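You operate a simulated robot arm through the tools that you are given. There is no shell and no other tool. Be economical: measure what you need, move in short steps, check, and stop when the job is done.

The job below is to be done with a simulated two-armed robot. You get a single attempt, and the scene is never put back.

TASK
Hold the orange block, sand off the flash and brush sealer on that patch.
Fine: put the sanding block and the blue brush back. Set down upright: blue brush. A coat counts when it lies all over at full strength: go over it till it gets no stronger. What is to be rubbed or washed off counts as gone when no trace of it is left.

The check looks at the end state, three seconds after you hand in, the way a careful person would. Anything else that was tipped, shoved, dropped, spilled or broken makes it a failure.

THE ROBOT
Two 7-joint arms with three-finger grippers on one trunk, on a base that drives. Base frame: it is fixed to the floor where the robot stands at the start and does not move with it; the origin is under the middle of the robot, x ahead of it, y to its left, z up; the surface under the hand at the start is at about z = 90. Readings come in cm, rad, newtons and seconds.
The left shoulder is at the start at [4.2, 15.4, 100.7], the right one opposite. With the tool pointing down near the work surface each hand reaches from about 10 to 60 cm from the robot's upright axis, wherever it stands, measured 20 degrees to its own side. Places, roughly: blue brush (3x3x17 cm) [80, 20, 100]. Payload 2.69 kg a hand.
The tool frame of a hand sits at the grasp point between the pads (the TCP): z along the fingers, y along the line on which they close. The tips reach 2.9 cm beyond it. The gripper opens to 12 cm. The gripper's body begins 7.8 cm behind the TCP.
Orientation is that of the tool frame in the base frame, as a unit quaternion [w, x, y, z]. With the fingers straight down and closing along the base's y, the tool's x points along the base's -x, its y along +y and its z along -z.

THE INTERFACE
- The arms move only by the tool drive_tool. It takes "left_series", "right_series" or both (then of equal length, played together; a hand with none holds still); each is a list of rows, each a list of 7 numbers: the turn, a rotation vector about the tool's x, y, z in units of 8 degrees (1.0 is 8 degrees), then the shift along the tool's x, y, z in units of 25 mm (1.0 is 25 mm), then the closure, from 0 (fully open) to 1 (shut). In form: [[ax, ay, az, dx, dy, dz, grip], ...]. A call has 1 to 10 rows; each row shifts and turns the commanded pose from where the row before left it, along the tool's axes as they then stand. A call with a number of a shift or a turn outside -1 to 1 is refused whole. Rows are played at 5 a second. More than 5 cm and 0.15 rad between two rows, or a gripper value outside its range, and nothing of the call is played. A pose out of reach is approached as far as the arm can. The call stops where the force on the tool passes 40 N (or 10 N more than at its start, if that is more) or the arm is blocked; 0.2 s more then pass. The fingers move at their own pace and stop on an object; they squeeze with about 38 N. The grip force told is the motor's: it shows also when the fingers shut on nothing. Time passes only in rows, and 0.2 s behind the last, so rows that do not move let the fingers close. The reply holds the time, the measured pose of the TCP, the force on the tool along the base axes, the opening and the grip force, in the units named above and with some noise, with the torque about the TCP (base axes, N m) and any sound that the robot's microphone picked up.
- Cameras (640 x 400 px; columns grow to the right, rows downward): "scene" is now at [15.88, -0.55, 116.97]; the picture's right is [-0.06, -1.00, 0.00], its down [-0.45, 0.03, -0.89] and it looks along [0.89, -0.05, -0.45] (base axes); focal length 270 px, centre (320, 200). "left" rides on the left gripper at [6.3, 0, -10.4] in its tool frame; the picture's right is [0.00, 1.00, 0.00], its down [-0.83, 0.00, -0.56] and it looks along [-0.56, 0.00, 0.83] (tool axes); focal length 275 px, centre (320, 200). "right" rides on the right gripper at [6.3, 0, -10.4] in its tool frame; the picture's right is [0.00, 1.00, 0.00], its down [-0.83, 0.00, -0.56] and it looks along [-0.56, 0.00, 0.83] (tool axes); focal length 275 px, centre (320, 200). There is no depth. A picture from a camera that has moved, and an enlarged one, comes with that camera's place and axes in the base frame and with its lens.
- camera(camera): a new picture of that camera. The clock stands still meanwhile.
- lift_body(by): slides the trunk up (or, below 0, down) by that many cm; the arms and the scene camera ride with it, the base frame stays. It gives what a move gives, with no picture.
- steer(legs): drives the robot by 1 to 6 legs, each [ahead, left, turn to the left] in cm, cm and rad, along the robot's own axes; the way and the turn of a leg run together, so that a leg with both is an arc; at most 150 cm and 3.142 rad a leg. The arms and the cameras ride along, it lands a little off, and it stops where it bumps. It gives what a move gives.
- head_to(pan, tilt): turns the head with the scene camera to pan (to the left, within 1.396 rad either way) and tilt (down, from -0.506 to 1.204), counted from straight ahead of the robot. It gives what a move gives.
- close_up(camera, box): a new picture of the part [left, top, right, bottom] of that camera's present view, enlarged. The clock stands still meanwhile.
- finish_job(): hands the job in; it is judged then, once.

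Work in short steps. Places have to be worked out from the pictures, the camera data and where the tool is seen: move nearer, look again, correct. Check each grasp and each placing, and mend what went wrong. You have 120 turns and 92 pictures in all, those below and enlarged ones among them. Open the grippers and draw the arms clear of the work before you hand the job in, unless the task says otherwise; then end with one line.

The tools are called after "Request:" by a JSON object that holds its "op" and its "data". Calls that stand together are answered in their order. drive_tool: Moves the arms, as the interface text tells. Its arguments: {"type":"object","properties":{"left_series":{"type":"array","items":{"type":"array","items":{"type":"number"}}},"right_series":{"type":"array","items":{"type":"array","items":{"type":"number"}}}},"required":[]} The other tools are called the same way: lift_body (by) slides the trunk up or down; steer (legs) drives the base; head_to (pan, tilt) turns the head that bears the scene camera; camera (camera) takes a picture; close_up (camera, box) takes an enlarged picture of a part of a camera's view; finish_job () hands the job in.

At the start:

```text
time_s: 0.0
left_tool_pos: [42.95, 21.96, 100.0]
left_tool_rot: [0.001, 0.0, 1.0, 0.0]
left_force: [-0.2, -0.2, -0.1]
left_torque: [0.01, -0.02, -0.01]
left_gripper_width: 11.98
left_gripper_force: 0.0
right_tool_pos: [38.62, -12.92, 99.98]
right_tool_rot: [0.0, 0.0, 1.0, 0.0]
right_force: [-0.1, 0.2, 0.0]
right_torque: [-0.03, -0.01, 0.0]
right_gripper_width: 12.0
right_gripper_force: 0.1
trunk travel left (down, up): [-37.5, 6.3]
robot x, y, heading: [0.02, 0.22, 0.003]
head pan, tilt: [-0.058, 0.471]
```

scene: 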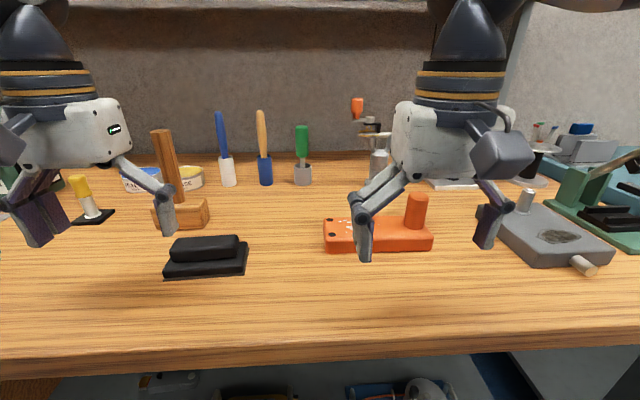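
right: 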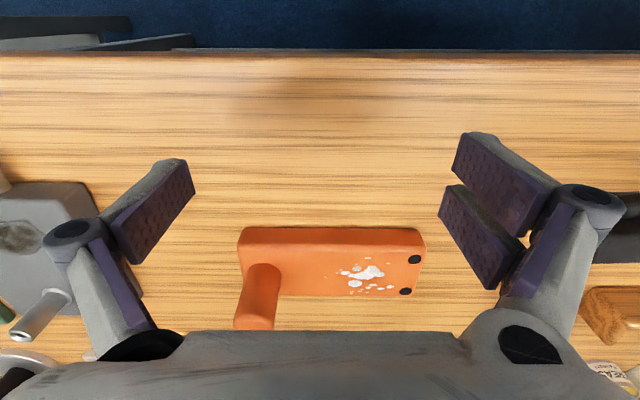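
left: 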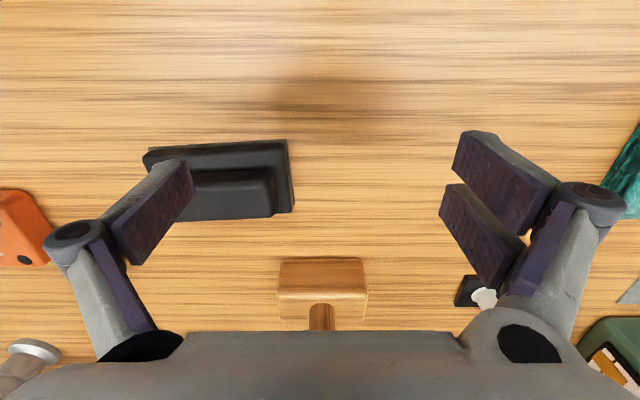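

The blue-handled tool at px (220,150) matches the listed place of the blue brush. I'll enlarge the scene to identify the sanding block and sealer.

Request:
{"op": "close_up", "data": {"camera": "scene", "box": [60, 90, 340, 290]}}

Request:
{"op": "close_up", "data": {"camera": "scene", "box": [310, 90, 640, 290]}}

```text
2.00 times, centred on (200, 190) of scene
camera zoom: at [15.88, -0.55, 116.97], right [-0.06, -1.0, 0.0], down [-0.45, 0.03, -0.89], along [0.89, -0.05, -0.45], focal length 541 px, centre (560, 220)
```

zoom: 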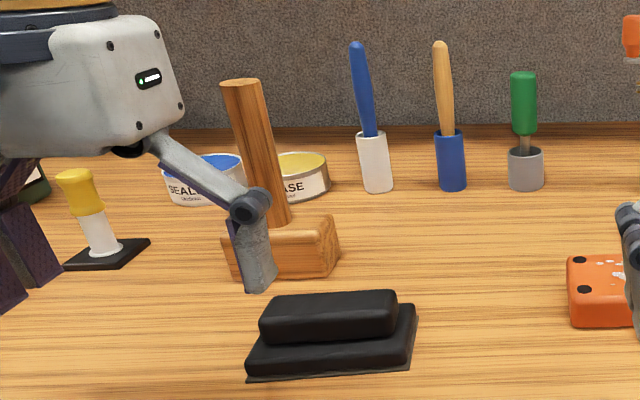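

```text
1.94 times, centred on (475, 190) of scene
camera zoom: at [15.88, -0.55, 116.97], right [-0.06, -1.0, 0.0], down [-0.45, 0.03, -0.89], along [0.89, -0.05, -0.45], focal length 524 px, centre (19, 219)
```

zoom: 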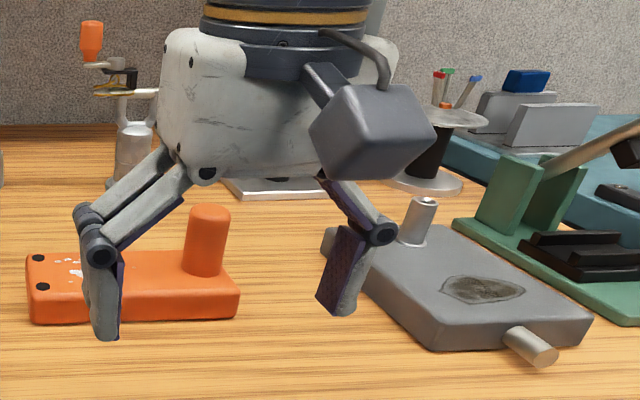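

Black pad with a grip looks like the sanding block; sealer tin is behind-left, blue brush stands in a white holder. Enlarging details of the block and the black item.

Request:
{"op": "close_up", "data": {"camera": "right", "box": [220, 210, 440, 347]}}

Request:
{"op": "close_up", "data": {"camera": "left", "box": [120, 120, 380, 340]}}

```text
2.91 times, centred on (330, 278) of right
camera zoom: at [32.21, -12.87, 110.34], right [0.0, 1.0, 0.0], down [0.83, 0.0, 0.56], along [0.56, 0.0, -0.83], focal length 801 px, centre (291, -28)
```

zoom: 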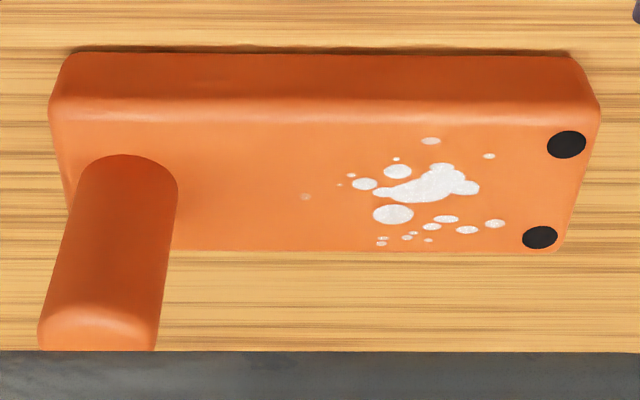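

```text
1.82 times, centred on (250, 230) of left
camera zoom: at [36.57, 21.98, 110.39], right [0.0, 1.0, 0.0], down [0.83, 0.0, 0.56], along [0.56, 0.0, -0.83], focal length 500 px, centre (447, 146)
```

zoom: 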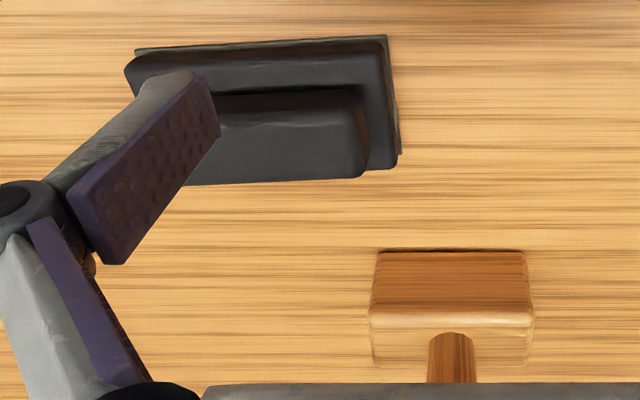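

The black item is the sanding block (pad about 11×6 cm centred near (48,14)); the orange post is near (52.4,-18), top ~99. Raise both hands, bring them above their targets, and check.

Request:
{"op": "drive_tool", "data": {"right_series": [[0, 0, 0, 0, 0, -1, 0], [0, 0, 0, 0, 0, -1, 0], [0, 0, 0, 0, 0, -1, 0], [0, 0, 0, -1, -0.4, 0, 0], [0, 0, 0, -1, -0.4, 0, 0], [0, 0, 0, -1, -0.4, 0, 0], [0, 0, 0, -1, -0.4, 0, 0], [0, 0, 0, -1, -0.4, 0, 0], [0, 0, 0, 0, 0, 0, 0]], "left_series": [[0, 0, 0, 0, 0, -1, 0], [0, 0, 0, 0, 0, -1, 0], [0, 0, 0, 0, 0, -1, 0], [0, 0, 0, -1, -1, 0, 0], [0, 0, 0, -1, -1, 0, 0], [0, 0, 0, 0, -1, 0, 0], [0, 0, 1, 0, 0, 0, 0], [0, 0, 1, 0, 0, 0, 0], [0, 0, 1, 0, 0, 0, 0]]}}

Request:
{"op": "drive_tool", "data": {"left_series": [[0, 0, 1, 0, 0, 0, 0], [0, 0, 1, 0, 0, 0, 0], [0, 0, 1, 0, 0, 0, 0], [0, 0, 1, 0, 0, 0, 0], [0, 0, 1, 0, 0, 0, 0], [0, 0, 1, 0, 0, 0, 0], [0, 0, 1, 0, 0, 0, 0], [0, 0, 1, 0, 0, 0, 0], [0, 0, 0.25, 0, 0, 0, 0], [0, 0, 0, 0, 0, 0, 0]]}}

Request:
{"op": "camera", "data": {"camera": "left"}}

Request:
{"op": "camera", "data": {"camera": "right"}}

Request:
{"op": "camera", "data": {"camera": "scene"}}

```text
time_s: 2.0
left_tool_pos: [47.98, 14.44, 107.63]
left_tool_rot: [0.001, 0.209, 0.978, 0.0]
left_force: [0.6, -0.8, -0.1]
left_torque: [-0.01, -0.04, 0.0]
left_gripper_width: 11.98
left_gripper_force: 0.1
right_tool_pos: [51.12, -17.97, 107.41]
right_tool_rot: [0.0, 0.0, 1.0, 0.0]
right_force: [-0.7, -0.4, -0.5]
right_torque: [0.04, 0.0, 0.0]
right_gripper_width: 11.99
right_gripper_force: 0.1
trunk travel left (down, up): [-37.5, 6.3]
robot x, y, heading: [0.08, 0.0, 0.003]
head pan, tilt: [-0.058, 0.471]
```

```text
time_s: 4.2
left_tool_pos: [47.95, 14.41, 107.51]
left_tool_rot: [0.001, 0.708, 0.706, 0.0]
left_force: [-0.7, -0.7, 0.1]
left_torque: [0.01, -0.03, 0.05]
left_gripper_width: 12.0
left_gripper_force: 0.1
right_tool_pos: [51.04, -18.03, 107.25]
right_tool_rot: [0.001, -0.001, 1.0, 0.001]
right_force: [0.3, 0.3, 0.8]
right_torque: [-0.02, 0.0, 0.0]
right_gripper_width: 11.99
right_gripper_force: 0.1
trunk travel left (down, up): [-37.5, 6.3]
robot x, y, heading: [0.32, -0.25, -0.001]
head pan, tilt: [-0.058, 0.471]
```

```text
84 pictures are left
camera left: at [47.94, 20.76, 117.94], right [1.0, -0.01, 0.0], down [-0.01, -0.83, 0.56], along [0.0, -0.56, -0.83], focal length 275 px, centre (320, 200)
```

left: 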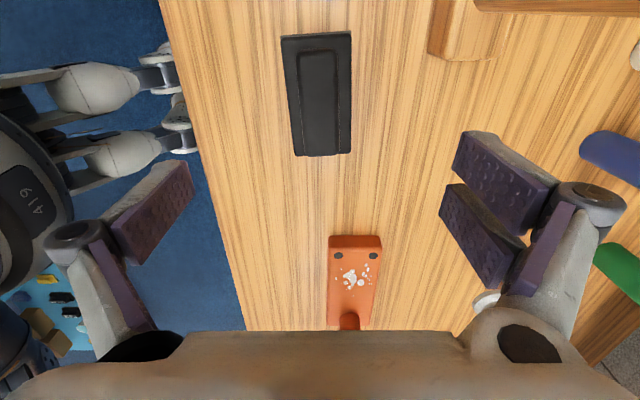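

```text
83 pictures are left
camera right: at [44.82, -18.04, 117.66], right [0.0, 1.0, 0.0], down [0.83, 0.0, 0.56], along [0.56, 0.0, -0.83], focal length 275 px, centre (320, 200)
```

right: 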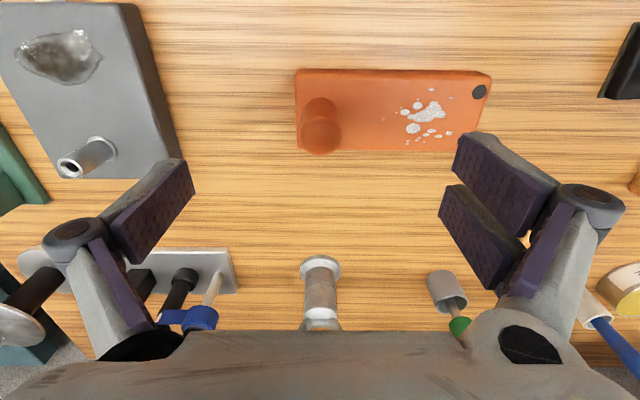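

```text
82 pictures are left
camera scene: at [15.88, -0.55, 116.97], right [-0.06, -1.0, 0.0], down [-0.45, 0.03, -0.89], along [0.89, -0.05, -0.45], focal length 270 px, centre (320, 200)
```

scene: 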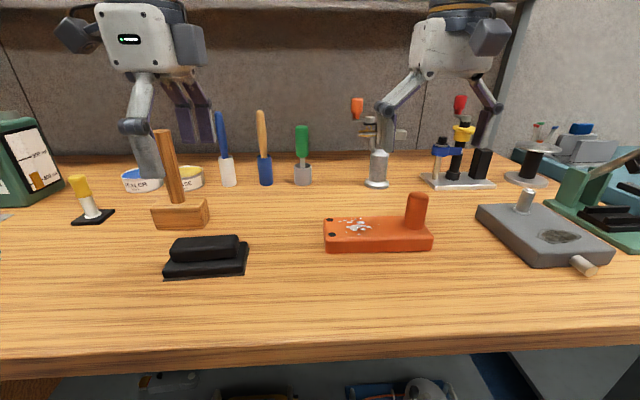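

Post confirmed at (52.2,-18.0), pad grip centred near (47.9,14), about 3 cm wide. Lower the right hand around the post (TCP z≈97) and close; lower the left to just over the pad grip.

Request:
{"op": "drive_tool", "data": {"right_series": [[0, 0, 0, -0.46, 0, 0, 0], [0, 0, 0, 0, 0, 1, 0], [0, 0, 0, 0, 0, 1, 0], [0, 0, 0, 0, 0, 1, 0], [0, 0, 0, 0, 0, 1, 0], [0, 0, 0, 0, 0, 0, 0]], "left_series": [[0, 0, -0.3, -0.15, 0, 0, 0], [0, 0, 0, 0, 0, 1, 0.3], [0, 0, 0, 0, 0, 1, 0.4], [0, 0, 0, 0, 0, 1, 0.4], [0, 0, 0, 0, 0, 1, 0.4], [0, 0, 0, 0, 0, 0, 0.4]]}}

Request:
{"op": "camera", "data": {"camera": "left"}}

Request:
{"op": "camera", "data": {"camera": "scene"}}

```text
time_s: 5.6
left_tool_pos: [47.81, 14.13, 97.47]
left_tool_rot: [0.0, 0.692, 0.722, 0.001]
left_force: [1.0, 1.1, 0.2]
left_torque: [0.0, -0.01, -0.01]
left_gripper_width: 7.19
left_gripper_force: 0.1
right_tool_pos: [52.28, -18.1, 97.54]
right_tool_rot: [0.001, 0.0, 1.0, 0.0]
right_force: [-0.6, 0.0, 0.0]
right_torque: [0.0, 0.02, -0.02]
right_gripper_width: 12.02
right_gripper_force: 0.1
trunk travel left (down, up): [-37.5, 6.3]
robot x, y, heading: [0.08, 0.06, -0.002]
head pan, tilt: [-0.058, 0.471]
```

```text
81 pictures are left
camera left: at [47.56, 20.46, 107.88], right [1.0, 0.04, 0.0], down [0.03, -0.83, 0.56], along [0.02, -0.56, -0.83], focal length 275 px, centre (320, 200)
```

left: 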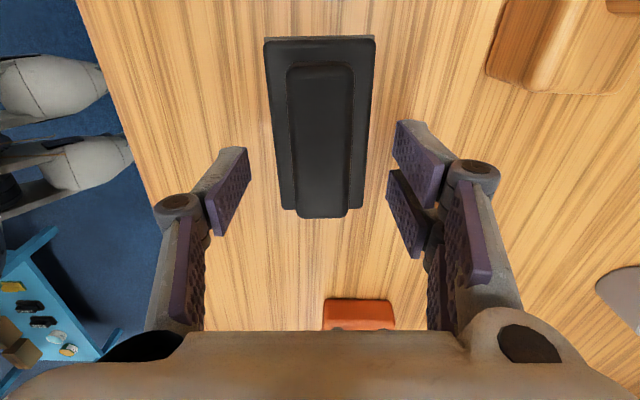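

```text
80 pictures are left
camera scene: at [15.86, -0.55, 116.98], right [-0.06, -1.0, 0.0], down [-0.45, 0.03, -0.89], along [0.89, -0.05, -0.45], focal length 270 px, centre (320, 200)
```

scene: 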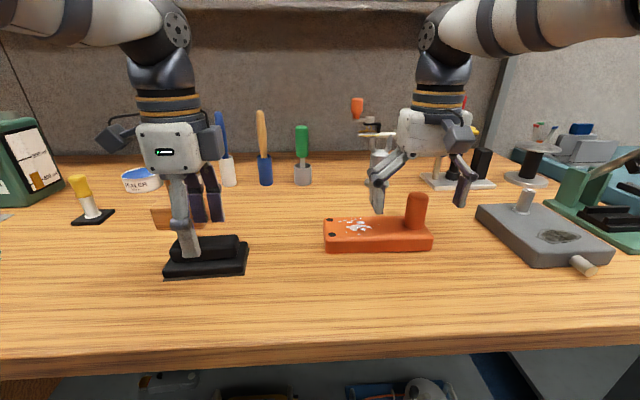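

Both are aligned. Lower the last bit and close both grippers.

Request:
{"op": "drive_tool", "data": {"right_series": [[0, 0, 0, 0, 0, 0.2, 0], [0, 0, 0, 0, 0, 0, 0.5], [0, 0, 0, 0, 0, 0, 1], [0, 0, 0, 0, 0, 0, 1], [0, 0, 0, 0, 0, 0, 1]], "left_series": [[0, 0, 0, 0, 0, 0.4, 0.4], [0, 0, 0, 0, 0, 0.4, 0.4], [0, 0, 0, 0, 0, 0, 0.7], [0, 0, 0, 0, 0, 0, 1], [0, 0, 0, 0, 0, 0, 1]]}}

Request:
{"op": "camera", "data": {"camera": "left"}}

Request:
{"op": "camera", "data": {"camera": "scene"}}

```text
time_s: 6.8
left_tool_pos: [48.01, 14.23, 95.57]
left_tool_rot: [0.001, 0.693, 0.721, 0.0]
left_force: [1.5, 0.3, -0.1]
left_torque: [-0.03, -0.12, 0.1]
left_gripper_width: 3.34
left_gripper_force: 38.2
right_tool_pos: [52.3, -17.98, 96.96]
right_tool_rot: [-0.001, 0.0, 1.0, 0.0]
right_force: [0.2, -0.6, -0.3]
right_torque: [-0.06, 0.0, 0.02]
right_gripper_width: 3.04
right_gripper_force: 37.8
trunk travel left (down, up): [-37.5, 6.3]
robot x, y, heading: [-0.06, 0.02, 0.004]
head pan, tilt: [-0.058, 0.471]
```

```text
79 pictures are left
camera left: at [47.61, 20.49, 105.83], right [1.0, 0.04, 0.0], down [0.03, -0.83, 0.56], along [0.02, -0.56, -0.83], focal length 275 px, centre (320, 200)
```

left: 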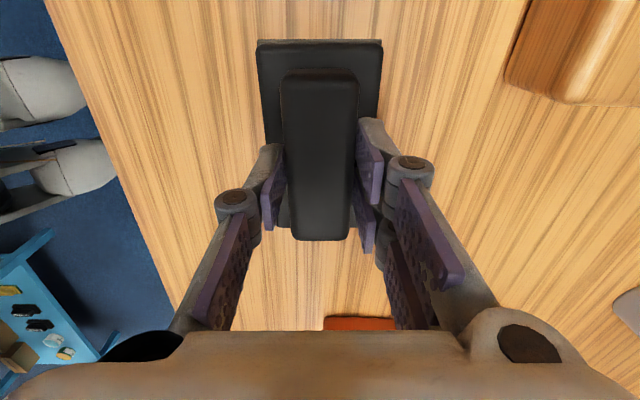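

```text
78 pictures are left
camera scene: at [15.88, -0.55, 116.97], right [-0.06, -1.0, 0.0], down [-0.45, 0.03, -0.89], along [0.89, -0.05, -0.45], focal length 270 px, centre (320, 200)
```

scene: 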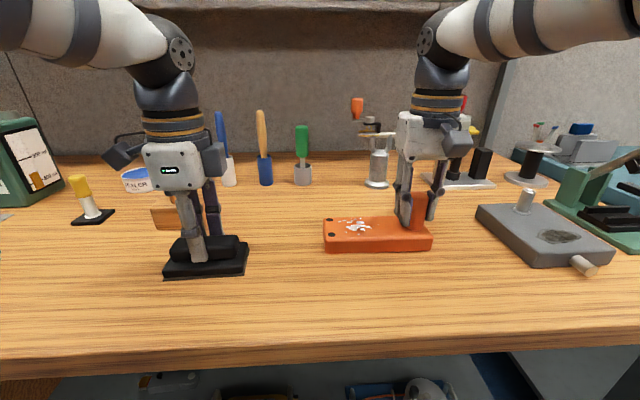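

Both grasps are sound, but the wrist housings would nearly collide over the patch. I'll regrasp the post with the right hand closing along x and leaning away to the right; first open, rise and yaw.

Request:
{"op": "drive_tool", "data": {"right_series": [[0, 0, 0, 0, 0, 0, 0.5], [0, 0, 0, 0, 0, 0, 0], [0, 0, 0, 0, 0, 0, 0], [0, 0, 0, 0, 0, -1, 0], [0, 0, 0, 0, 0, -1, 0], [0, 0, 0, 0, 0, -1, 0], [0, 0, -1, 0, 0, 0, 0], [0, 0, -1, 0, 0, 0, 0], [0, 0, -1, 0, 0, 0, 0], [0, 0, -1, 0, 0, 0, 0]]}}

Request:
{"op": "drive_tool", "data": {"right_series": [[0, 0, -1, 0, 0, 0, 0], [0, 0, -1, 0, 0, 0, 0], [0, 0, -1, 0, 0, 0, 0], [0, 0, -1, 0, 0, 0, 0], [0, 0, -1, 0, 0, 0, 0], [0, 0, -1, 0, 0, 0, 0], [0, 0, -1, 0, 0, 0, 0], [0, 0, -0.25, 0, 0, 0, 0], [0, 0, 0, 0, 0, 0, 0]]}}

Request:
{"op": "drive_tool", "data": {"right_series": [[0, -1, 0, 0, 0, 0, 0], [0, -1, 0, 0, 0, 0, 0], [0, -1, 0, 0, 0, 0, 0], [0, -0.5, 0, 0, 0, 0, 0], [0, 0, 0, 0, 0, 0, 0]]}}

Request:
{"op": "camera", "data": {"camera": "right"}}

```text
time_s: 9.0
left_tool_pos: [47.86, 14.08, 95.46]
left_tool_rot: [0.001, 0.692, 0.721, 0.0]
left_force: [1.8, 1.0, 2.0]
left_torque: [0.04, -0.01, -0.02]
left_gripper_width: 3.37
left_gripper_force: 38.2
right_tool_pos: [52.11, -17.9, 104.53]
right_tool_rot: [0.0, -0.277, 0.961, 0.0]
right_force: [-0.2, 0.2, 0.1]
right_torque: [0.0, -0.01, -0.02]
right_gripper_width: 12.0
right_gripper_force: 0.0
trunk travel left (down, up): [-37.5, 6.3]
robot x, y, heading: [-0.36, -0.22, -0.001]
head pan, tilt: [-0.058, 0.471]
```

```text
time_s: 11.0
left_tool_pos: [47.85, 14.16, 95.39]
left_tool_rot: [0.0, 0.692, 0.721, 0.0]
left_force: [0.2, 0.1, 1.4]
left_torque: [-0.02, -0.03, 0.01]
left_gripper_width: 3.35
left_gripper_force: 37.9
right_tool_pos: [52.18, -17.89, 104.54]
right_tool_rot: [-0.001, 0.708, -0.706, 0.0]
right_force: [0.2, 0.2, -0.1]
right_torque: [0.01, 0.01, 0.06]
right_gripper_width: 12.01
right_gripper_force: 0.1
trunk travel left (down, up): [-37.5, 6.3]
robot x, y, heading: [-0.08, 0.17, 0.001]
head pan, tilt: [-0.058, 0.471]
```

```text
time_s: 12.2
left_tool_pos: [47.88, 14.15, 95.55]
left_tool_rot: [0.001, 0.692, 0.722, 0.0]
left_force: [-0.3, 1.1, 0.8]
left_torque: [-0.02, -0.02, 0.0]
left_gripper_width: 3.34
left_gripper_force: 37.8
right_tool_pos: [52.17, -17.84, 104.6]
right_tool_rot: [0.172, -0.686, 0.686, 0.171]
right_force: [-0.4, -0.5, -0.4]
right_torque: [-0.01, 0.03, 0.02]
right_gripper_width: 12.02
right_gripper_force: 0.1
trunk travel left (down, up): [-37.5, 6.3]
robot x, y, heading: [0.27, -0.13, 0.002]
head pan, tilt: [-0.058, 0.471]
```

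```text
77 pictures are left
camera right: at [52.22, -28.3, 110.71], right [-1.0, 0.0, 0.0], down [0.0, 0.47, 0.88], along [0.0, 0.88, -0.47], focal length 275 px, centre (320, 200)
```

right: 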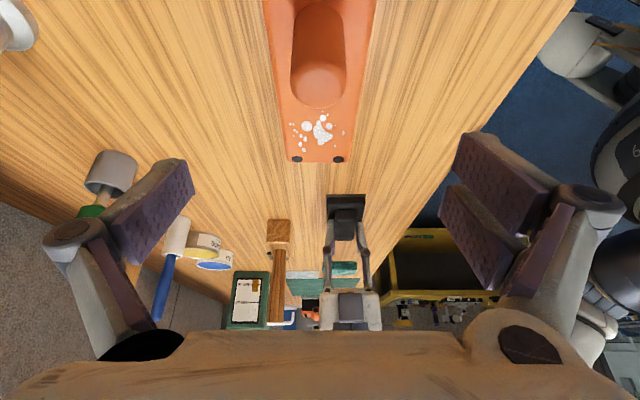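

The tilt is right and the post is centred between the fingers. Go straight down 7.3 cm and close.

Request:
{"op": "drive_tool", "data": {"right_series": [[0, 0, 0, 0.457, 0, 0.857, 0], [0, 0, 0, 0.457, 0, 0.857, 0], [0, 0, 0, 0.457, 0, 0.857, 0], [0, 0, 0, 0, 0, 0, 0.5], [0, 0, 0, 0, 0, 0, 1], [0, 0, 0, 0, 0, 0, 1], [0, 0, 0, 0, 0, 0, 1]]}}

Request:
{"op": "camera", "data": {"camera": "scene"}}

```text
time_s: 13.8
left_tool_pos: [47.9, 14.16, 95.42]
left_tool_rot: [0.001, 0.692, 0.722, 0.001]
left_force: [-0.1, 0.0, 0.3]
left_torque: [0.02, 0.03, -0.02]
left_gripper_width: 3.34
left_gripper_force: 38.1
right_tool_pos: [52.03, -17.85, 97.25]
right_tool_rot: [0.172, -0.686, 0.686, 0.171]
right_force: [-0.7, -0.2, 1.9]
right_torque: [-0.01, 0.18, 0.01]
right_gripper_width: 3.03
right_gripper_force: 38.1
trunk travel left (down, up): [-37.5, 6.3]
robot x, y, heading: [0.13, -0.07, 0.001]
head pan, tilt: [-0.058, 0.471]
```

```text
76 pictures are left
camera scene: at [15.87, -0.55, 116.97], right [-0.06, -1.0, 0.0], down [-0.45, 0.03, -0.89], along [0.89, -0.05, -0.45], focal length 270 px, centre (320, 200)
```

scene: 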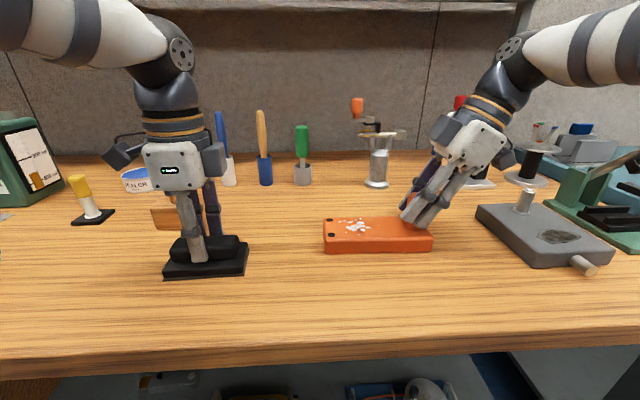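

Block is held with plenty of clearance. Lift the sanding block and carry it above the patch.

Request:
{"op": "drive_tool", "data": {"left_series": [[0, 0, 0, 0, 0, -1, 1], [0, 0, 0, 0, 0, -1, 1], [0, 0, 0, 0, 0, -1, 1], [0, 0, 0.3, -1, 0.3, 0, 1], [0, 0, 0, -1, 0.3, 0, 1], [0, 0, 0, -1, 0.3, 0, 1], [0, 0, 0, -1, 0.3, 0, 1], [0, 0, 0, -1, 0.3, 0, 1], [0, 0, 0, -1, 0.2, 0, 1], [0, 0, 0, 0, 0, 0, 1]]}}

Request:
{"op": "camera", "data": {"camera": "scene"}}

Request:
{"op": "camera", "data": {"camera": "left"}}

```text
time_s: 16.0
left_tool_pos: [50.09, 0.5, 102.98]
left_tool_rot: [0.001, 0.707, 0.707, -0.001]
left_force: [0.3, 0.1, -1.3]
left_torque: [-0.01, 0.01, -0.01]
left_gripper_width: 3.35
left_gripper_force: 38.1
left hand out of reach, approached as far as the arm can: row 8, 9
right_tool_pos: [52.02, -17.84, 97.34]
right_tool_rot: [-0.171, 0.686, -0.686, -0.17]
right_force: [-1.5, -1.0, 4.1]
right_torque: [-0.04, 0.29, 0.07]
right_gripper_width: 3.03
right_gripper_force: 38.5
trunk travel left (down, up): [-37.5, 6.3]
robot x, y, heading: [0.51, -0.26, 0.002]
head pan, tilt: [-0.058, 0.471]
```

```text
75 pictures are left
camera scene: at [15.85, -0.56, 116.98], right [-0.06, -1.0, 0.0], down [-0.45, 0.03, -0.89], along [0.89, -0.05, -0.45], focal length 270 px, centre (320, 200)
```

scene: 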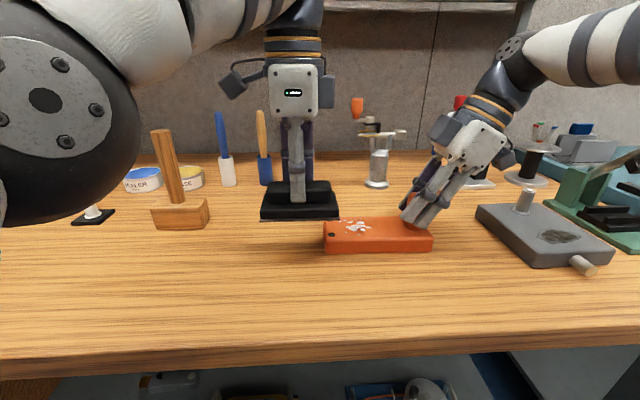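

```text
74 pictures are left
camera left: at [50.06, 6.8, 113.33], right [1.0, 0.0, 0.0], down [0.0, -0.83, 0.56], along [0.0, -0.56, -0.83], focal length 275 px, centre (320, 200)
```

left: 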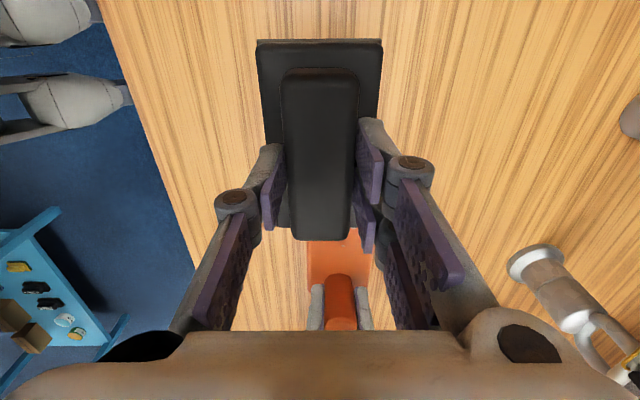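

The left arm runs out of reach, so I'll release the post, draw both hands back, and drive the base nearer (ahead and slightly right).

Request:
{"op": "drive_tool", "data": {"right_series": [[0, 0, 0, 0, 0, 0, 0.5], [0, 0, 0, 0, 0, 0, 0], [0, 0, 0, 0, 0, 0, 0], [0, 0, 0, 0, 0, -1, 0], [0, 0, 0, 0, 0, -1, 0], [0, 0, 0, -0.47, 0, -0.88, 0], [0, 0, 0, -0.47, 0.5, -0.88, 0], [0, 0, 0, 0, 1, 0, 0], [0, 0, 0, 0, 1, 0, 0], [0, 0, 0, 0, 1, 0, 0]], "left_series": [[0, 0, 0, 0, 0, 0, 1], [0, 0, 0, 0, 0, 0, 1], [0, 0, 0, 0, 0, 0, 1], [0, 0, 0, 0, 0, 0, 1], [0, 0, 0, 0, -1, 0, 1], [0, 0, 0, 0, -1, 0, 1], [0, 0, 0, 0, -1, 0, 1], [0, 0, 0, 0, 0, -1, 1], [0, 0, 0, 0, 0, 0, 1], [0, 0, 0, 0, 0, 0, 1]]}}

Request:
{"op": "steer", "data": {"legs": [[0, -6, 0], [12, 0, 0]]}}

Request:
{"op": "camera", "data": {"camera": "scene"}}

```text
time_s: 18.2
left_tool_pos: [42.75, 0.36, 105.43]
left_tool_rot: [0.001, 0.707, 0.707, 0.001]
left_force: [0.3, -0.2, -1.4]
left_torque: [-0.01, -0.02, 0.02]
left_gripper_width: 3.32
left_gripper_force: 38.2
right_tool_pos: [43.27, -20.19, 106.84]
right_tool_rot: [0.172, -0.686, 0.686, 0.17]
right_force: [-0.8, 0.0, 0.7]
right_torque: [-0.04, 0.0, -0.02]
right_gripper_width: 12.01
right_gripper_force: 0.1
trunk travel left (down, up): [-37.5, 6.3]
robot x, y, heading: [0.11, -0.04, -0.0]
head pan, tilt: [-0.058, 0.471]
```

```text
time_s: 20.2
left_tool_pos: [55.01, -5.5, 105.32]
left_tool_rot: [0.0, 0.707, 0.707, 0.0]
left_force: [-0.2, -0.3, -2.8]
left_torque: [0.03, 0.01, -0.01]
left_gripper_width: 3.32
left_gripper_force: 37.6
right_tool_pos: [55.39, -26.16, 106.73]
right_tool_rot: [0.172, -0.686, 0.686, 0.171]
right_force: [0.0, 0.2, -1.2]
right_torque: [0.02, 0.05, 0.03]
right_gripper_width: 11.99
right_gripper_force: 0.0
trunk travel left (down, up): [-37.5, 6.3]
robot x, y, heading: [11.76, -5.71, 0.002]
head pan, tilt: [-0.058, 0.471]
```

```text
73 pictures are left
camera scene: at [28.01, -6.53, 116.95], right [-0.06, -1.0, 0.0], down [-0.45, 0.03, -0.89], along [0.89, -0.05, -0.46], focal length 270 px, centre (320, 200)
```

scene: 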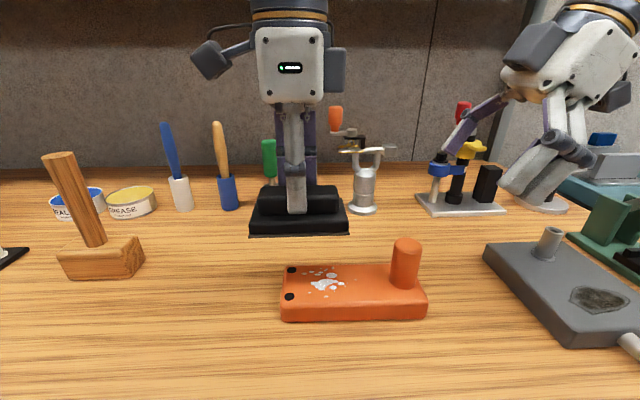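

Drive went well, block undisturbed. Regrasp the post with the right hand at the previous pose.

Request:
{"op": "drive_tool", "data": {"right_series": [[0, 0, 0, -0.735, 0.33, 0.39, 0], [0, 0, 0, -0.735, 0.33, 0.39, 0], [0, 0, 0, -0.735, 0.33, 0.39, 0], [0, 0, 0, -0.735, 0.33, 0.39, 0], [0, 0, 0, 0, 0, 0, 0]]}}

Request:
{"op": "camera", "data": {"camera": "right"}}

```text
time_s: 21.4
left_tool_pos: [54.92, -5.57, 105.49]
left_tool_rot: [0.0, 0.707, 0.707, 0.0]
left_force: [-0.2, 0.5, -1.9]
left_torque: [0.0, 0.01, -0.04]
left_gripper_width: 3.33
left_gripper_force: 37.6
right_tool_pos: [52.13, -17.81, 106.56]
right_tool_rot: [0.172, -0.686, 0.686, 0.171]
right_force: [-0.3, 0.1, 0.0]
right_torque: [-0.04, -0.01, -0.03]
right_gripper_width: 12.01
right_gripper_force: 0.0
trunk travel left (down, up): [-37.5, 6.3]
robot x, y, heading: [12.01, -6.17, -0.004]
head pan, tilt: [-0.058, 0.471]
```

```text
72 pictures are left
camera right: at [52.14, -28.17, 112.77], right [-1.0, 0.0, 0.0], down [0.0, 0.47, 0.88], along [0.0, 0.88, -0.47], focal length 275 px, centre (320, 200)
```

right: 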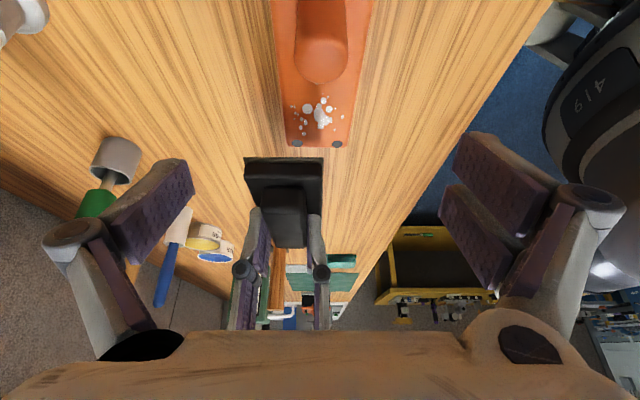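

Post is centred again. Descend and close, holding the left still; then shift the left over the patch at (52.3,-7.0).

Request:
{"op": "drive_tool", "data": {"right_series": [[0, 0, 0, 0.437, 0, 0.82, 0], [0, 0, 0, 0.437, 0, 0.82, 0], [0, 0, 0, 0.437, 0, 0.82, 0], [0, 0, 0, 0.437, 0, 0.82, 0], [0, 0, 0, 0, 0, 0, 0.5], [0, 0, 0, 0, 0, 0, 1], [0, 0, 0, 0, 0, 0, 1], [0, 0, 0, 0, 0, 0, 1]]}}

Request:
{"op": "drive_tool", "data": {"left_series": [[0, 0, 0, -0.5, -1, 0, 1], [0, 0, 0, 0, 0, 1, 1], [0, 0, 0, 0, 0, 0.6, 1], [0, 0, 0, 0, 0, 0, 1]]}}

Request:
{"op": "camera", "data": {"camera": "scene"}}

```text
time_s: 23.2
left_tool_pos: [54.9, -5.53, 105.38]
left_tool_rot: [0.001, 0.707, 0.707, 0.001]
left_force: [0.7, 0.0, -1.3]
left_torque: [-0.01, 0.01, 0.02]
left_gripper_width: 3.32
left_gripper_force: 38.2
right_tool_pos: [51.86, -17.72, 97.34]
right_tool_rot: [0.172, -0.686, 0.686, 0.17]
right_force: [-1.2, -0.7, 2.1]
right_torque: [-0.01, 0.23, 0.04]
right_gripper_width: 3.03
right_gripper_force: 37.8
trunk travel left (down, up): [-37.5, 6.3]
robot x, y, heading: [12.04, -5.94, -0.0]
head pan, tilt: [-0.058, 0.471]
```

```text
time_s: 24.2
left_tool_pos: [52.38, -6.95, 101.48]
left_tool_rot: [0.0, 0.707, 0.707, 0.0]
left_force: [0.1, -0.5, -1.5]
left_torque: [0.0, 0.01, 0.01]
left_gripper_width: 3.36
left_gripper_force: 37.2
right_tool_pos: [51.84, -17.87, 97.41]
right_tool_rot: [-0.172, 0.686, -0.686, -0.17]
right_force: [-2.2, -0.3, 5.0]
right_torque: [-0.11, 0.38, 0.08]
right_gripper_width: 3.03
right_gripper_force: 38.0
trunk travel left (down, up): [-37.5, 6.3]
robot x, y, heading: [11.76, -6.12, 0.002]
head pan, tilt: [-0.058, 0.471]
```

```text
71 pictures are left
camera scene: at [27.88, -6.53, 116.98], right [-0.06, -1.0, 0.0], down [-0.45, 0.03, -0.89], along [0.89, -0.05, -0.45], focal length 270 px, centre (320, 200)
```

scene: 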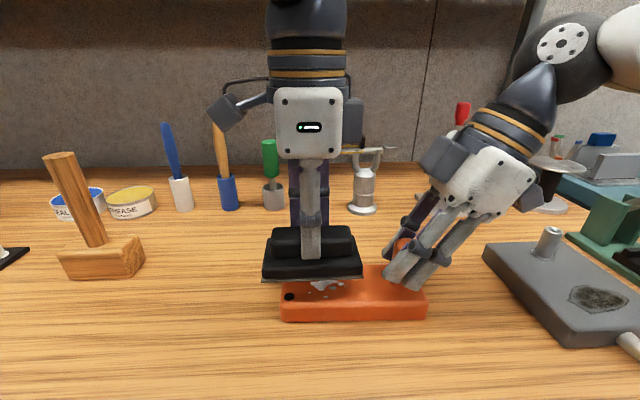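

Pad hovers over the patch with good clearance. Lower gently toward contact.

Request:
{"op": "drive_tool", "data": {"left_series": [[0, 0, 0, 0, 0, 0.6, 1], [0, 0, 0, 0, 0, 0.3, 1], [0, 0, 0, 0, 0, 0.12, 1], [0, 0, 0, 0, 0, 0.12, 1], [0, 0, 0, 0, 0, 0, 1]]}}

Request:
{"op": "camera", "data": {"camera": "scene"}}

```text
time_s: 25.4
left_tool_pos: [52.44, -6.82, 98.48]
left_tool_rot: [0.002, 0.707, 0.707, 0.0]
left_force: [0.6, 0.3, -2.6]
left_torque: [0.01, -0.01, 0.0]
left_gripper_width: 3.33
left_gripper_force: 37.7
right_tool_pos: [51.79, -17.89, 97.34]
right_tool_rot: [0.171, -0.686, 0.686, 0.17]
right_force: [-2.9, -0.2, 5.3]
right_torque: [-0.01, 0.41, 0.05]
right_gripper_width: 3.05
right_gripper_force: 38.0
trunk travel left (down, up): [-37.5, 6.3]
robot x, y, heading: [12.26, -6.37, 0.001]
head pan, tilt: [-0.058, 0.471]
```

```text
70 pictures are left
camera scene: at [27.88, -6.52, 116.98], right [-0.06, -1.0, 0.0], down [-0.45, 0.03, -0.89], along [0.89, -0.05, -0.45], focal length 270 px, centre (320, 200)
```

scene: 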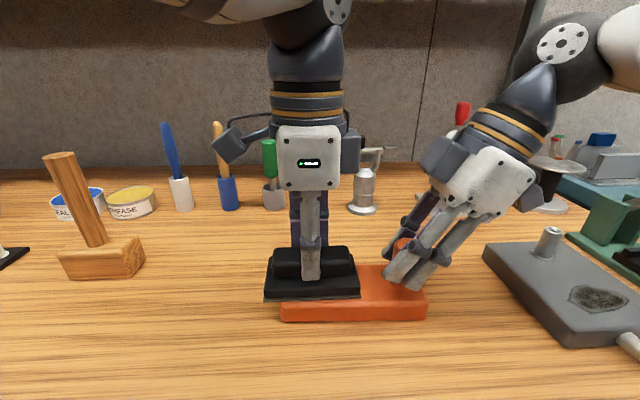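

Almost touching; go down in 1.5–2 mm steps until the force rises.

Request:
{"op": "drive_tool", "data": {"left_series": [[0, 0, 0, 0, 0, 0.08, 1], [0, 0, 0, 0, 0, 0.08, 1], [0, 0, 0, 0, 0, 0, 1]]}}

```text
time_s: 26.2
left_tool_pos: [52.28, -6.89, 98.5]
left_tool_rot: [0.003, 0.707, 0.707, 0.0]
left_force: [-4.0, -1.9, 33.1]
left_torque: [-0.08, 0.31, -0.38]
left_gripper_width: 3.33
left_gripper_force: 37.4
right_tool_pos: [51.79, -17.93, 97.43]
right_tool_rot: [0.171, -0.686, 0.687, 0.169]
right_force: [6.4, 3.8, -8.8]
right_torque: [0.26, 0.43, -0.32]
right_gripper_width: 3.05
right_gripper_force: 38.1
trunk travel left (down, up): [-37.5, 6.3]
robot x, y, heading: [12.36, -6.38, 0.0]
head pan, tilt: [-0.058, 0.471]
```

Contact at TCP z≈98.5 with 33 N; ease off ~2 mm to about 15 N and stroke along y.

Request:
{"op": "drive_tool", "data": {"left_series": [[0, 0, 0, 0, 0, -0.08, 1], [0, 0, 0, -0.4, 0, 0, 1], [0, 0, 0, -0.4, 0, 0, 1], [0, 0, 0, 0.4, 0, 0, 1], [0, 0, 0, 0.4, 0, 0, 1], [0, 0, 0, -0.4, 0, 0, 1], [0, 0, 0, -0.4, 0, 0, 1], [0, 0, 0, 0.4, 0, 0, 1], [0, 0, 0, 0.4, 0, 0, 1]]}}

Request:
{"op": "camera", "data": {"camera": "scene"}}

```text
time_s: 28.2
left_tool_pos: [52.33, -7.0, 98.29]
left_tool_rot: [0.003, 0.707, 0.707, -0.001]
left_force: [0.8, -19.0, 22.2]
left_torque: [-0.12, -0.03, -0.06]
left_gripper_width: 3.35
left_gripper_force: 38.0
right_tool_pos: [51.65, -17.78, 97.41]
right_tool_rot: [-0.172, 0.686, -0.686, -0.171]
right_force: [0.4, 16.0, -6.1]
right_torque: [-0.3, 0.44, 0.11]
right_gripper_width: 3.03
right_gripper_force: 37.9
trunk travel left (down, up): [-37.5, 6.3]
robot x, y, heading: [12.3, -6.06, -0.003]
head pan, tilt: [-0.058, 0.471]
```

```text
69 pictures are left
camera scene: at [27.85, -6.59, 116.98], right [-0.06, -1.0, 0.0], down [-0.45, 0.03, -0.89], along [0.89, -0.05, -0.45], focal length 270 px, centre (320, 200)
```

scene: 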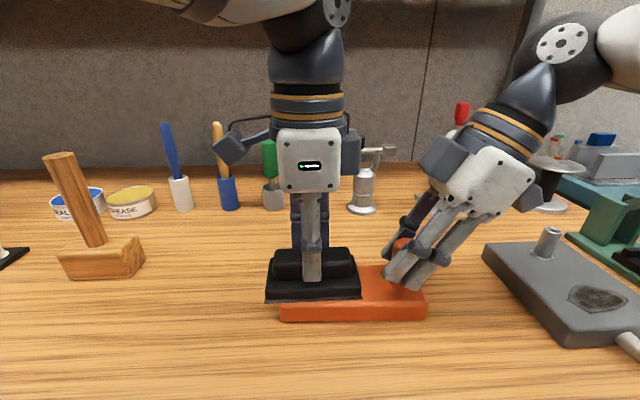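

Sanding works and the block stays put. More strokes, then lift to inspect.

Request:
{"op": "drive_tool", "data": {"left_series": [[0, 0, 0, -0.4, 0, -0.02, 1], [0, 0, 0, -0.4, 0, 0, 1], [0, 0, 0, 0.4, 0, 0, 1], [0, 0, 0, 0.4, 0, 0, 1], [0, 0, 0, -0.4, 0.1, 0, 1], [0, 0, 0, -0.4, 0, 0, 1], [0, 0, 0, 0.4, -0.1, 0, 1], [0, 0, 0, 0.4, 0, 0, 1], [0, 0, 0, -0.4, 0, 0, 1], [0, 0, 0, -0.4, 0, 0, 1]]}}

Request:
{"op": "drive_tool", "data": {"left_series": [[0, 0, 0, 0.4, 0, 0, 1], [0, 0, 0, 0.4, 0, 0, 1], [0, 0, 0, 0, 0, -1, 1], [0, 0, 0, 0, 0, -1, 1], [0, 0, 0, 1, 0, 0, 1], [0, 0, 0, 1, 0, 0, 1], [0, 0, 0, 1, 0, 0, 1], [0, 0, 0, 1, 0, 0, 1], [0, 0, 0, 0, 0, 0, 1]]}}

Request:
{"op": "close_up", "data": {"camera": "scene", "box": [250, 220, 450, 345]}}

```text
time_s: 30.4
left_tool_pos: [52.39, -8.69, 98.4]
left_tool_rot: [-0.001, 0.706, 0.708, 0.001]
left_force: [0.9, 14.8, 16.4]
left_torque: [0.95, -0.04, 0.02]
left_gripper_width: 3.35
left_gripper_force: 38.1
right_tool_pos: [51.76, -17.89, 97.41]
right_tool_rot: [0.171, -0.686, 0.687, 0.17]
right_force: [-1.4, -10.3, 2.6]
right_torque: [-0.2, 0.6, -0.01]
right_gripper_width: 3.04
right_gripper_force: 38.1
trunk travel left (down, up): [-37.5, 6.3]
robot x, y, heading: [12.18, -6.04, -0.005]
head pan, tilt: [-0.058, 0.471]
```

```text
time_s: 32.4
left_tool_pos: [52.41, 3.21, 103.37]
left_tool_rot: [0.001, 0.707, 0.707, 0.0]
left_force: [-0.1, 1.2, -0.9]
left_torque: [-0.02, 0.01, 0.01]
left_gripper_width: 3.36
left_gripper_force: 38.0
right_tool_pos: [51.79, -17.86, 97.47]
right_tool_rot: [-0.171, 0.686, -0.686, -0.17]
right_force: [0.7, -2.4, 11.7]
right_torque: [-0.09, 0.43, 0.05]
right_gripper_width: 3.04
right_gripper_force: 37.5
trunk travel left (down, up): [-37.5, 6.3]
robot x, y, heading: [11.94, -6.13, -0.002]
head pan, tilt: [-0.058, 0.471]
```

```text
3.20 times, centred on (350, 282) of scene
camera zoom: at [27.88, -6.52, 116.98], right [-0.06, -1.0, 0.0], down [-0.45, 0.03, -0.89], along [0.89, -0.05, -0.45], focal length 865 px, centre (224, -64)
```

zoom: 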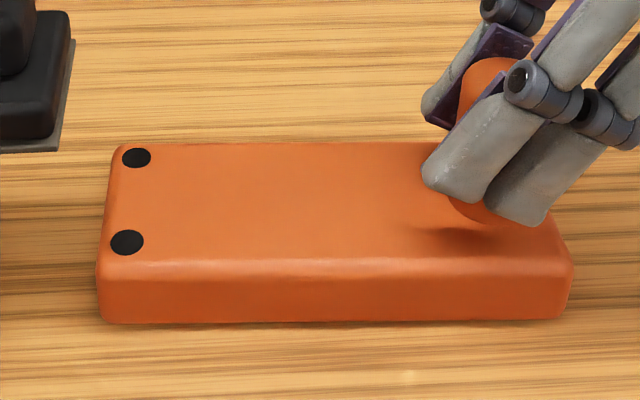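

The flash is fully gone. Now return the sanding block to its home at (47.95,14.15).

Request:
{"op": "drive_tool", "data": {"left_series": [[0, 0, 0, 0.88, -0.356, 0, 1], [0, 0, 0, 0.88, -0.356, 0, 1], [0, 0, 0, 0.88, -0.356, 0, 1], [0, 0, 0, 0.88, -0.356, 0, 1], [0, 0, -0.3, 0.88, -0.356, 0, 1], [0, 0, 0, 0, 0, 1, 1], [0, 0, 0, 0, 0, 1, 1], [0, 0, 0, 0, 0, 0.8, 1], [0, 0, 0, 0, 0, 0, 1]]}}

Request:
{"op": "camera", "data": {"camera": "left"}}

```text
time_s: 34.4
left_tool_pos: [48.14, 14.21, 96.2]
left_tool_rot: [0.001, 0.692, 0.722, 0.001]
left_force: [-0.2, -1.0, -1.7]
left_torque: [0.0, -0.01, 0.0]
left_gripper_width: 3.37
left_gripper_force: 37.8
right_tool_pos: [51.81, -17.91, 97.42]
right_tool_rot: [-0.171, 0.686, -0.686, -0.171]
right_force: [0.9, -0.9, 13.0]
right_torque: [-0.01, 0.41, 0.05]
right_gripper_width: 3.06
right_gripper_force: 38.0
trunk travel left (down, up): [-37.5, 6.3]
robot x, y, heading: [11.99, -6.21, 0.0]
head pan, tilt: [-0.058, 0.471]
```

```text
67 pictures are left
camera left: at [47.82, 20.49, 106.6], right [1.0, 0.04, 0.0], down [0.03, -0.83, 0.56], along [0.02, -0.56, -0.83], focal length 275 px, centre (320, 200)
```

left: 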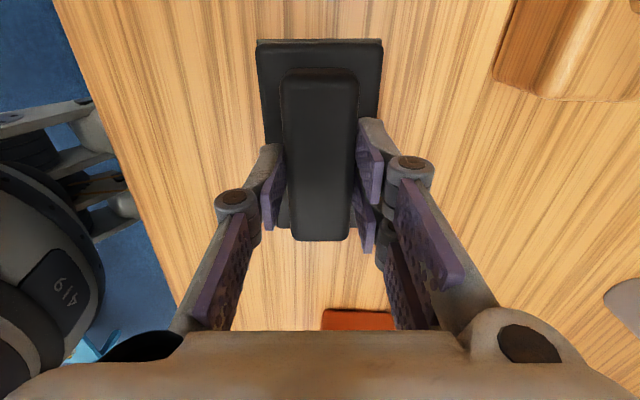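

Lower the last ~6–7 mm until it touches.

Request:
{"op": "drive_tool", "data": {"left_series": [[0, 0, 0, 0, -0.07, 0.16, 1], [0, 0, 0, 0, 0, 0.06, 1], [0, 0, 0, 0, 0, 0.05, 1], [0, 0, 0, 0, 0, 0, 1]]}}

```text
time_s: 35.4
left_tool_pos: [47.85, 14.06, 95.68]
left_tool_rot: [0.001, 0.692, 0.722, 0.0]
left_force: [0.3, 0.2, -1.1]
left_torque: [-0.03, -0.03, 0.0]
left_gripper_width: 3.32
left_gripper_force: 38.4
right_tool_pos: [51.79, -17.87, 97.39]
right_tool_rot: [0.171, -0.686, 0.686, 0.17]
right_force: [1.5, 0.5, 13.2]
right_torque: [0.03, 0.5, 0.06]
right_gripper_width: 3.05
right_gripper_force: 38.5
trunk travel left (down, up): [-37.5, 6.3]
robot x, y, heading: [12.26, -6.15, -0.0]
head pan, tilt: [-0.058, 0.471]
```

Still free; creep down in 1 mm steps, then release when touching.

Request:
{"op": "drive_tool", "data": {"left_series": [[0, 0, 0, 0, 0, 0.05, 1], [0, 0, 0, 0, 0, 0.05, 1], [0, 0, 0, 0, 0, 0, 1]]}}

```text
time_s: 36.2
left_tool_pos: [47.85, 14.14, 95.51]
left_tool_rot: [0.002, 0.692, 0.722, 0.001]
left_force: [1.2, 0.6, -0.9]
left_torque: [0.03, -0.04, 0.02]
left_gripper_width: 3.33
left_gripper_force: 38.1
right_tool_pos: [51.67, -17.93, 97.41]
right_tool_rot: [-0.172, 0.686, -0.686, -0.17]
right_force: [1.5, 0.0, 12.3]
right_torque: [0.01, 0.48, 0.05]
right_gripper_width: 3.04
right_gripper_force: 37.6
trunk travel left (down, up): [-37.5, 6.3]
robot x, y, heading: [11.89, -6.08, -0.001]
head pan, tilt: [-0.058, 0.471]
```

Request:
{"op": "drive_tool", "data": {"left_series": [[0, 0, 0, 0, 0, 0.05, 1], [0, 0, 0, 0, 0, 0.05, 1], [0, 0, 0, 0, 0, 0, 1]]}}

```text
time_s: 37.0
left_tool_pos: [47.83, 14.23, 95.39]
left_tool_rot: [0.002, 0.692, 0.722, 0.002]
left_force: [0.7, 3.7, 26.7]
left_torque: [0.79, 0.34, -0.06]
left_gripper_width: 3.35
left_gripper_force: 38.3
right_tool_pos: [51.74, -17.97, 97.5]
right_tool_rot: [-0.171, 0.687, -0.685, -0.17]
right_force: [1.3, 1.9, 3.6]
right_torque: [0.02, 0.06, -0.05]
right_gripper_width: 3.05
right_gripper_force: 38.0
trunk travel left (down, up): [-37.5, 6.3]
robot x, y, heading: [12.21, -6.04, 0.001]
head pan, tilt: [-0.058, 0.471]
```

The pad is on the table. Release both hands and rise clear.

Request:
{"op": "drive_tool", "data": {"left_series": [[0, 0, 0, 0, 0, -0.06, 0.9], [0, 0, 0, 0, 0, 0, 0.4], [0, 0, 0, 0, 0, 0, 0.4], [0, 0, 0, 0, 0, -1, 0.4], [0, 0, 0, 0, 0, -1, 0.4], [0, 0, 0, 0, 0, -1, 0.4], [0, 0, 0, 0, 0, -1, 0.4], [0, 0, 0, 0, 0, -1, 0.4]], "right_series": [[0, 0, 0, 0, 0, 0, 0.5], [0, 0, 0, 0, 0, 0, 0], [0, 0, 0, 0, 0, 0, 0], [0, 0, 0, 0, 0, -1, 0], [0, 0, 0, 0, 0, -1, 0], [0, 0, 0, -0.47, 0, -0.88, 0], [0, 0, 0, -0.47, 0.8, -0.88, 0], [0, 0, 0, 0, 1, 0, 0]]}}

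Request:
{"op": "camera", "data": {"camera": "scene"}}

```text
time_s: 38.8
left_tool_pos: [47.84, 14.29, 107.76]
left_tool_rot: [0.0, 0.692, 0.722, 0.001]
left_force: [-1.4, 0.1, 0.5]
left_torque: [0.01, -0.02, -0.01]
left_gripper_width: 7.22
left_gripper_force: 0.1
right_tool_pos: [47.56, -20.23, 106.88]
right_tool_rot: [-0.171, 0.686, -0.686, -0.171]
right_force: [-0.2, 0.5, -0.3]
right_torque: [0.02, 0.04, 0.03]
right_gripper_width: 12.02
right_gripper_force: 0.0
trunk travel left (down, up): [-37.5, 6.3]
robot x, y, heading: [11.84, -5.9, -0.0]
head pan, tilt: [-0.058, 0.471]
```

```text
66 pictures are left
camera scene: at [27.89, -6.56, 116.97], right [-0.06, -1.0, 0.0], down [-0.45, 0.03, -0.89], along [0.89, -0.05, -0.45], focal length 270 px, centre (320, 200)
```

scene: 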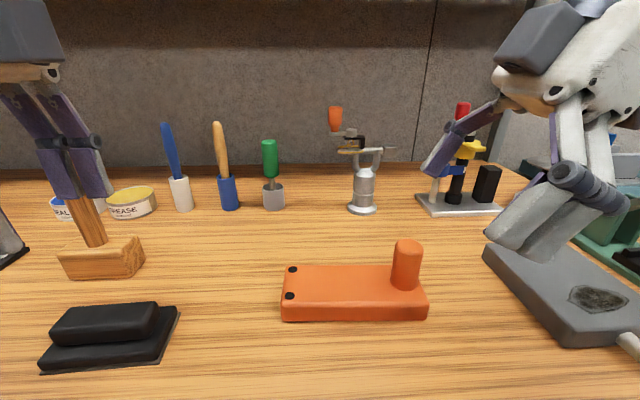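

Pad is home and the block untouched. Raise the hands high and retract before driving closer to the brush and tin.

Request:
{"op": "drive_tool", "data": {"left_series": [[0, 0, 0, 0, 0, -1, 0], [0, 0, 0, 0, 0, -1, 0], [0, 0, 0, 0, 0, -1, 0], [0, 0, 0, 0, 0, -1, 0], [0, 0, 0.3, 0, 0, 0, 0], [0, 0, 0, 0, 0, 0, 0]], "right_series": [[0, 0, 0, -0.47, 0, -0.88, 0], [0, 0, 0, -0.47, 0, -0.88, 0], [0, 0, 0, 0, 1, 0, 0], [0, 0, 0, 0, 1, 0, 0], [0, 0, 0, 0, 1, 0, 0], [0, 0, 0, 0, 1, 0, 0]]}}

Request:
{"op": "steer", "data": {"legs": [[0, 12, 0], [9, 0, 0]]}}

Request:
{"op": "camera", "data": {"camera": "scene"}}

```text
time_s: 40.2
left_tool_pos: [48.47, 13.41, 113.57]
left_tool_rot: [0.001, 0.707, 0.707, -0.001]
left_force: [0.2, 0.3, 0.8]
left_torque: [0.06, 0.01, -0.02]
left_gripper_width: 11.99
left_gripper_force: 0.0
left hand out of reach, approached as far as the arm can: row 3, 4
right_tool_pos: [37.48, -20.18, 111.99]
right_tool_rot: [0.172, -0.686, 0.686, 0.17]
right_force: [-0.5, -0.3, -0.5]
right_torque: [-0.02, 0.01, 0.01]
right_gripper_width: 12.02
right_gripper_force: 0.0
trunk travel left (down, up): [-37.5, 6.3]
robot x, y, heading: [12.17, -5.93, 0.0]
head pan, tilt: [-0.058, 0.471]
```

```text
time_s: 42.5
left_tool_pos: [57.63, 25.49, 113.52]
left_tool_rot: [0.001, 0.707, 0.707, 0.0]
left_force: [0.8, -0.6, -0.9]
left_torque: [-0.02, 0.02, 0.01]
left_gripper_width: 12.0
left_gripper_force: 0.0
right_tool_pos: [46.58, -8.05, 111.89]
right_tool_rot: [-0.171, 0.686, -0.686, -0.171]
right_force: [0.7, -0.5, -0.3]
right_torque: [0.0, 0.02, 0.03]
right_gripper_width: 11.96
right_gripper_force: 0.1
trunk travel left (down, up): [-37.5, 6.3]
robot x, y, heading: [21.54, 6.05, -0.003]
head pan, tilt: [-0.058, 0.471]
```

```text
65 pictures are left
camera scene: at [37.06, 5.56, 116.96], right [-0.06, -1.0, 0.0], down [-0.45, 0.03, -0.89], along [0.89, -0.05, -0.46], focal length 270 px, centre (320, 200)
```

scene: 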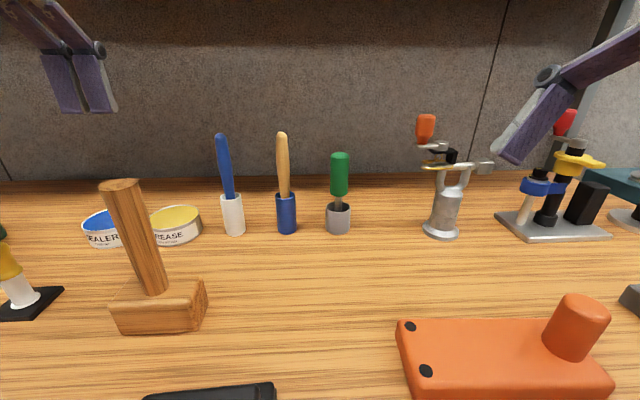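

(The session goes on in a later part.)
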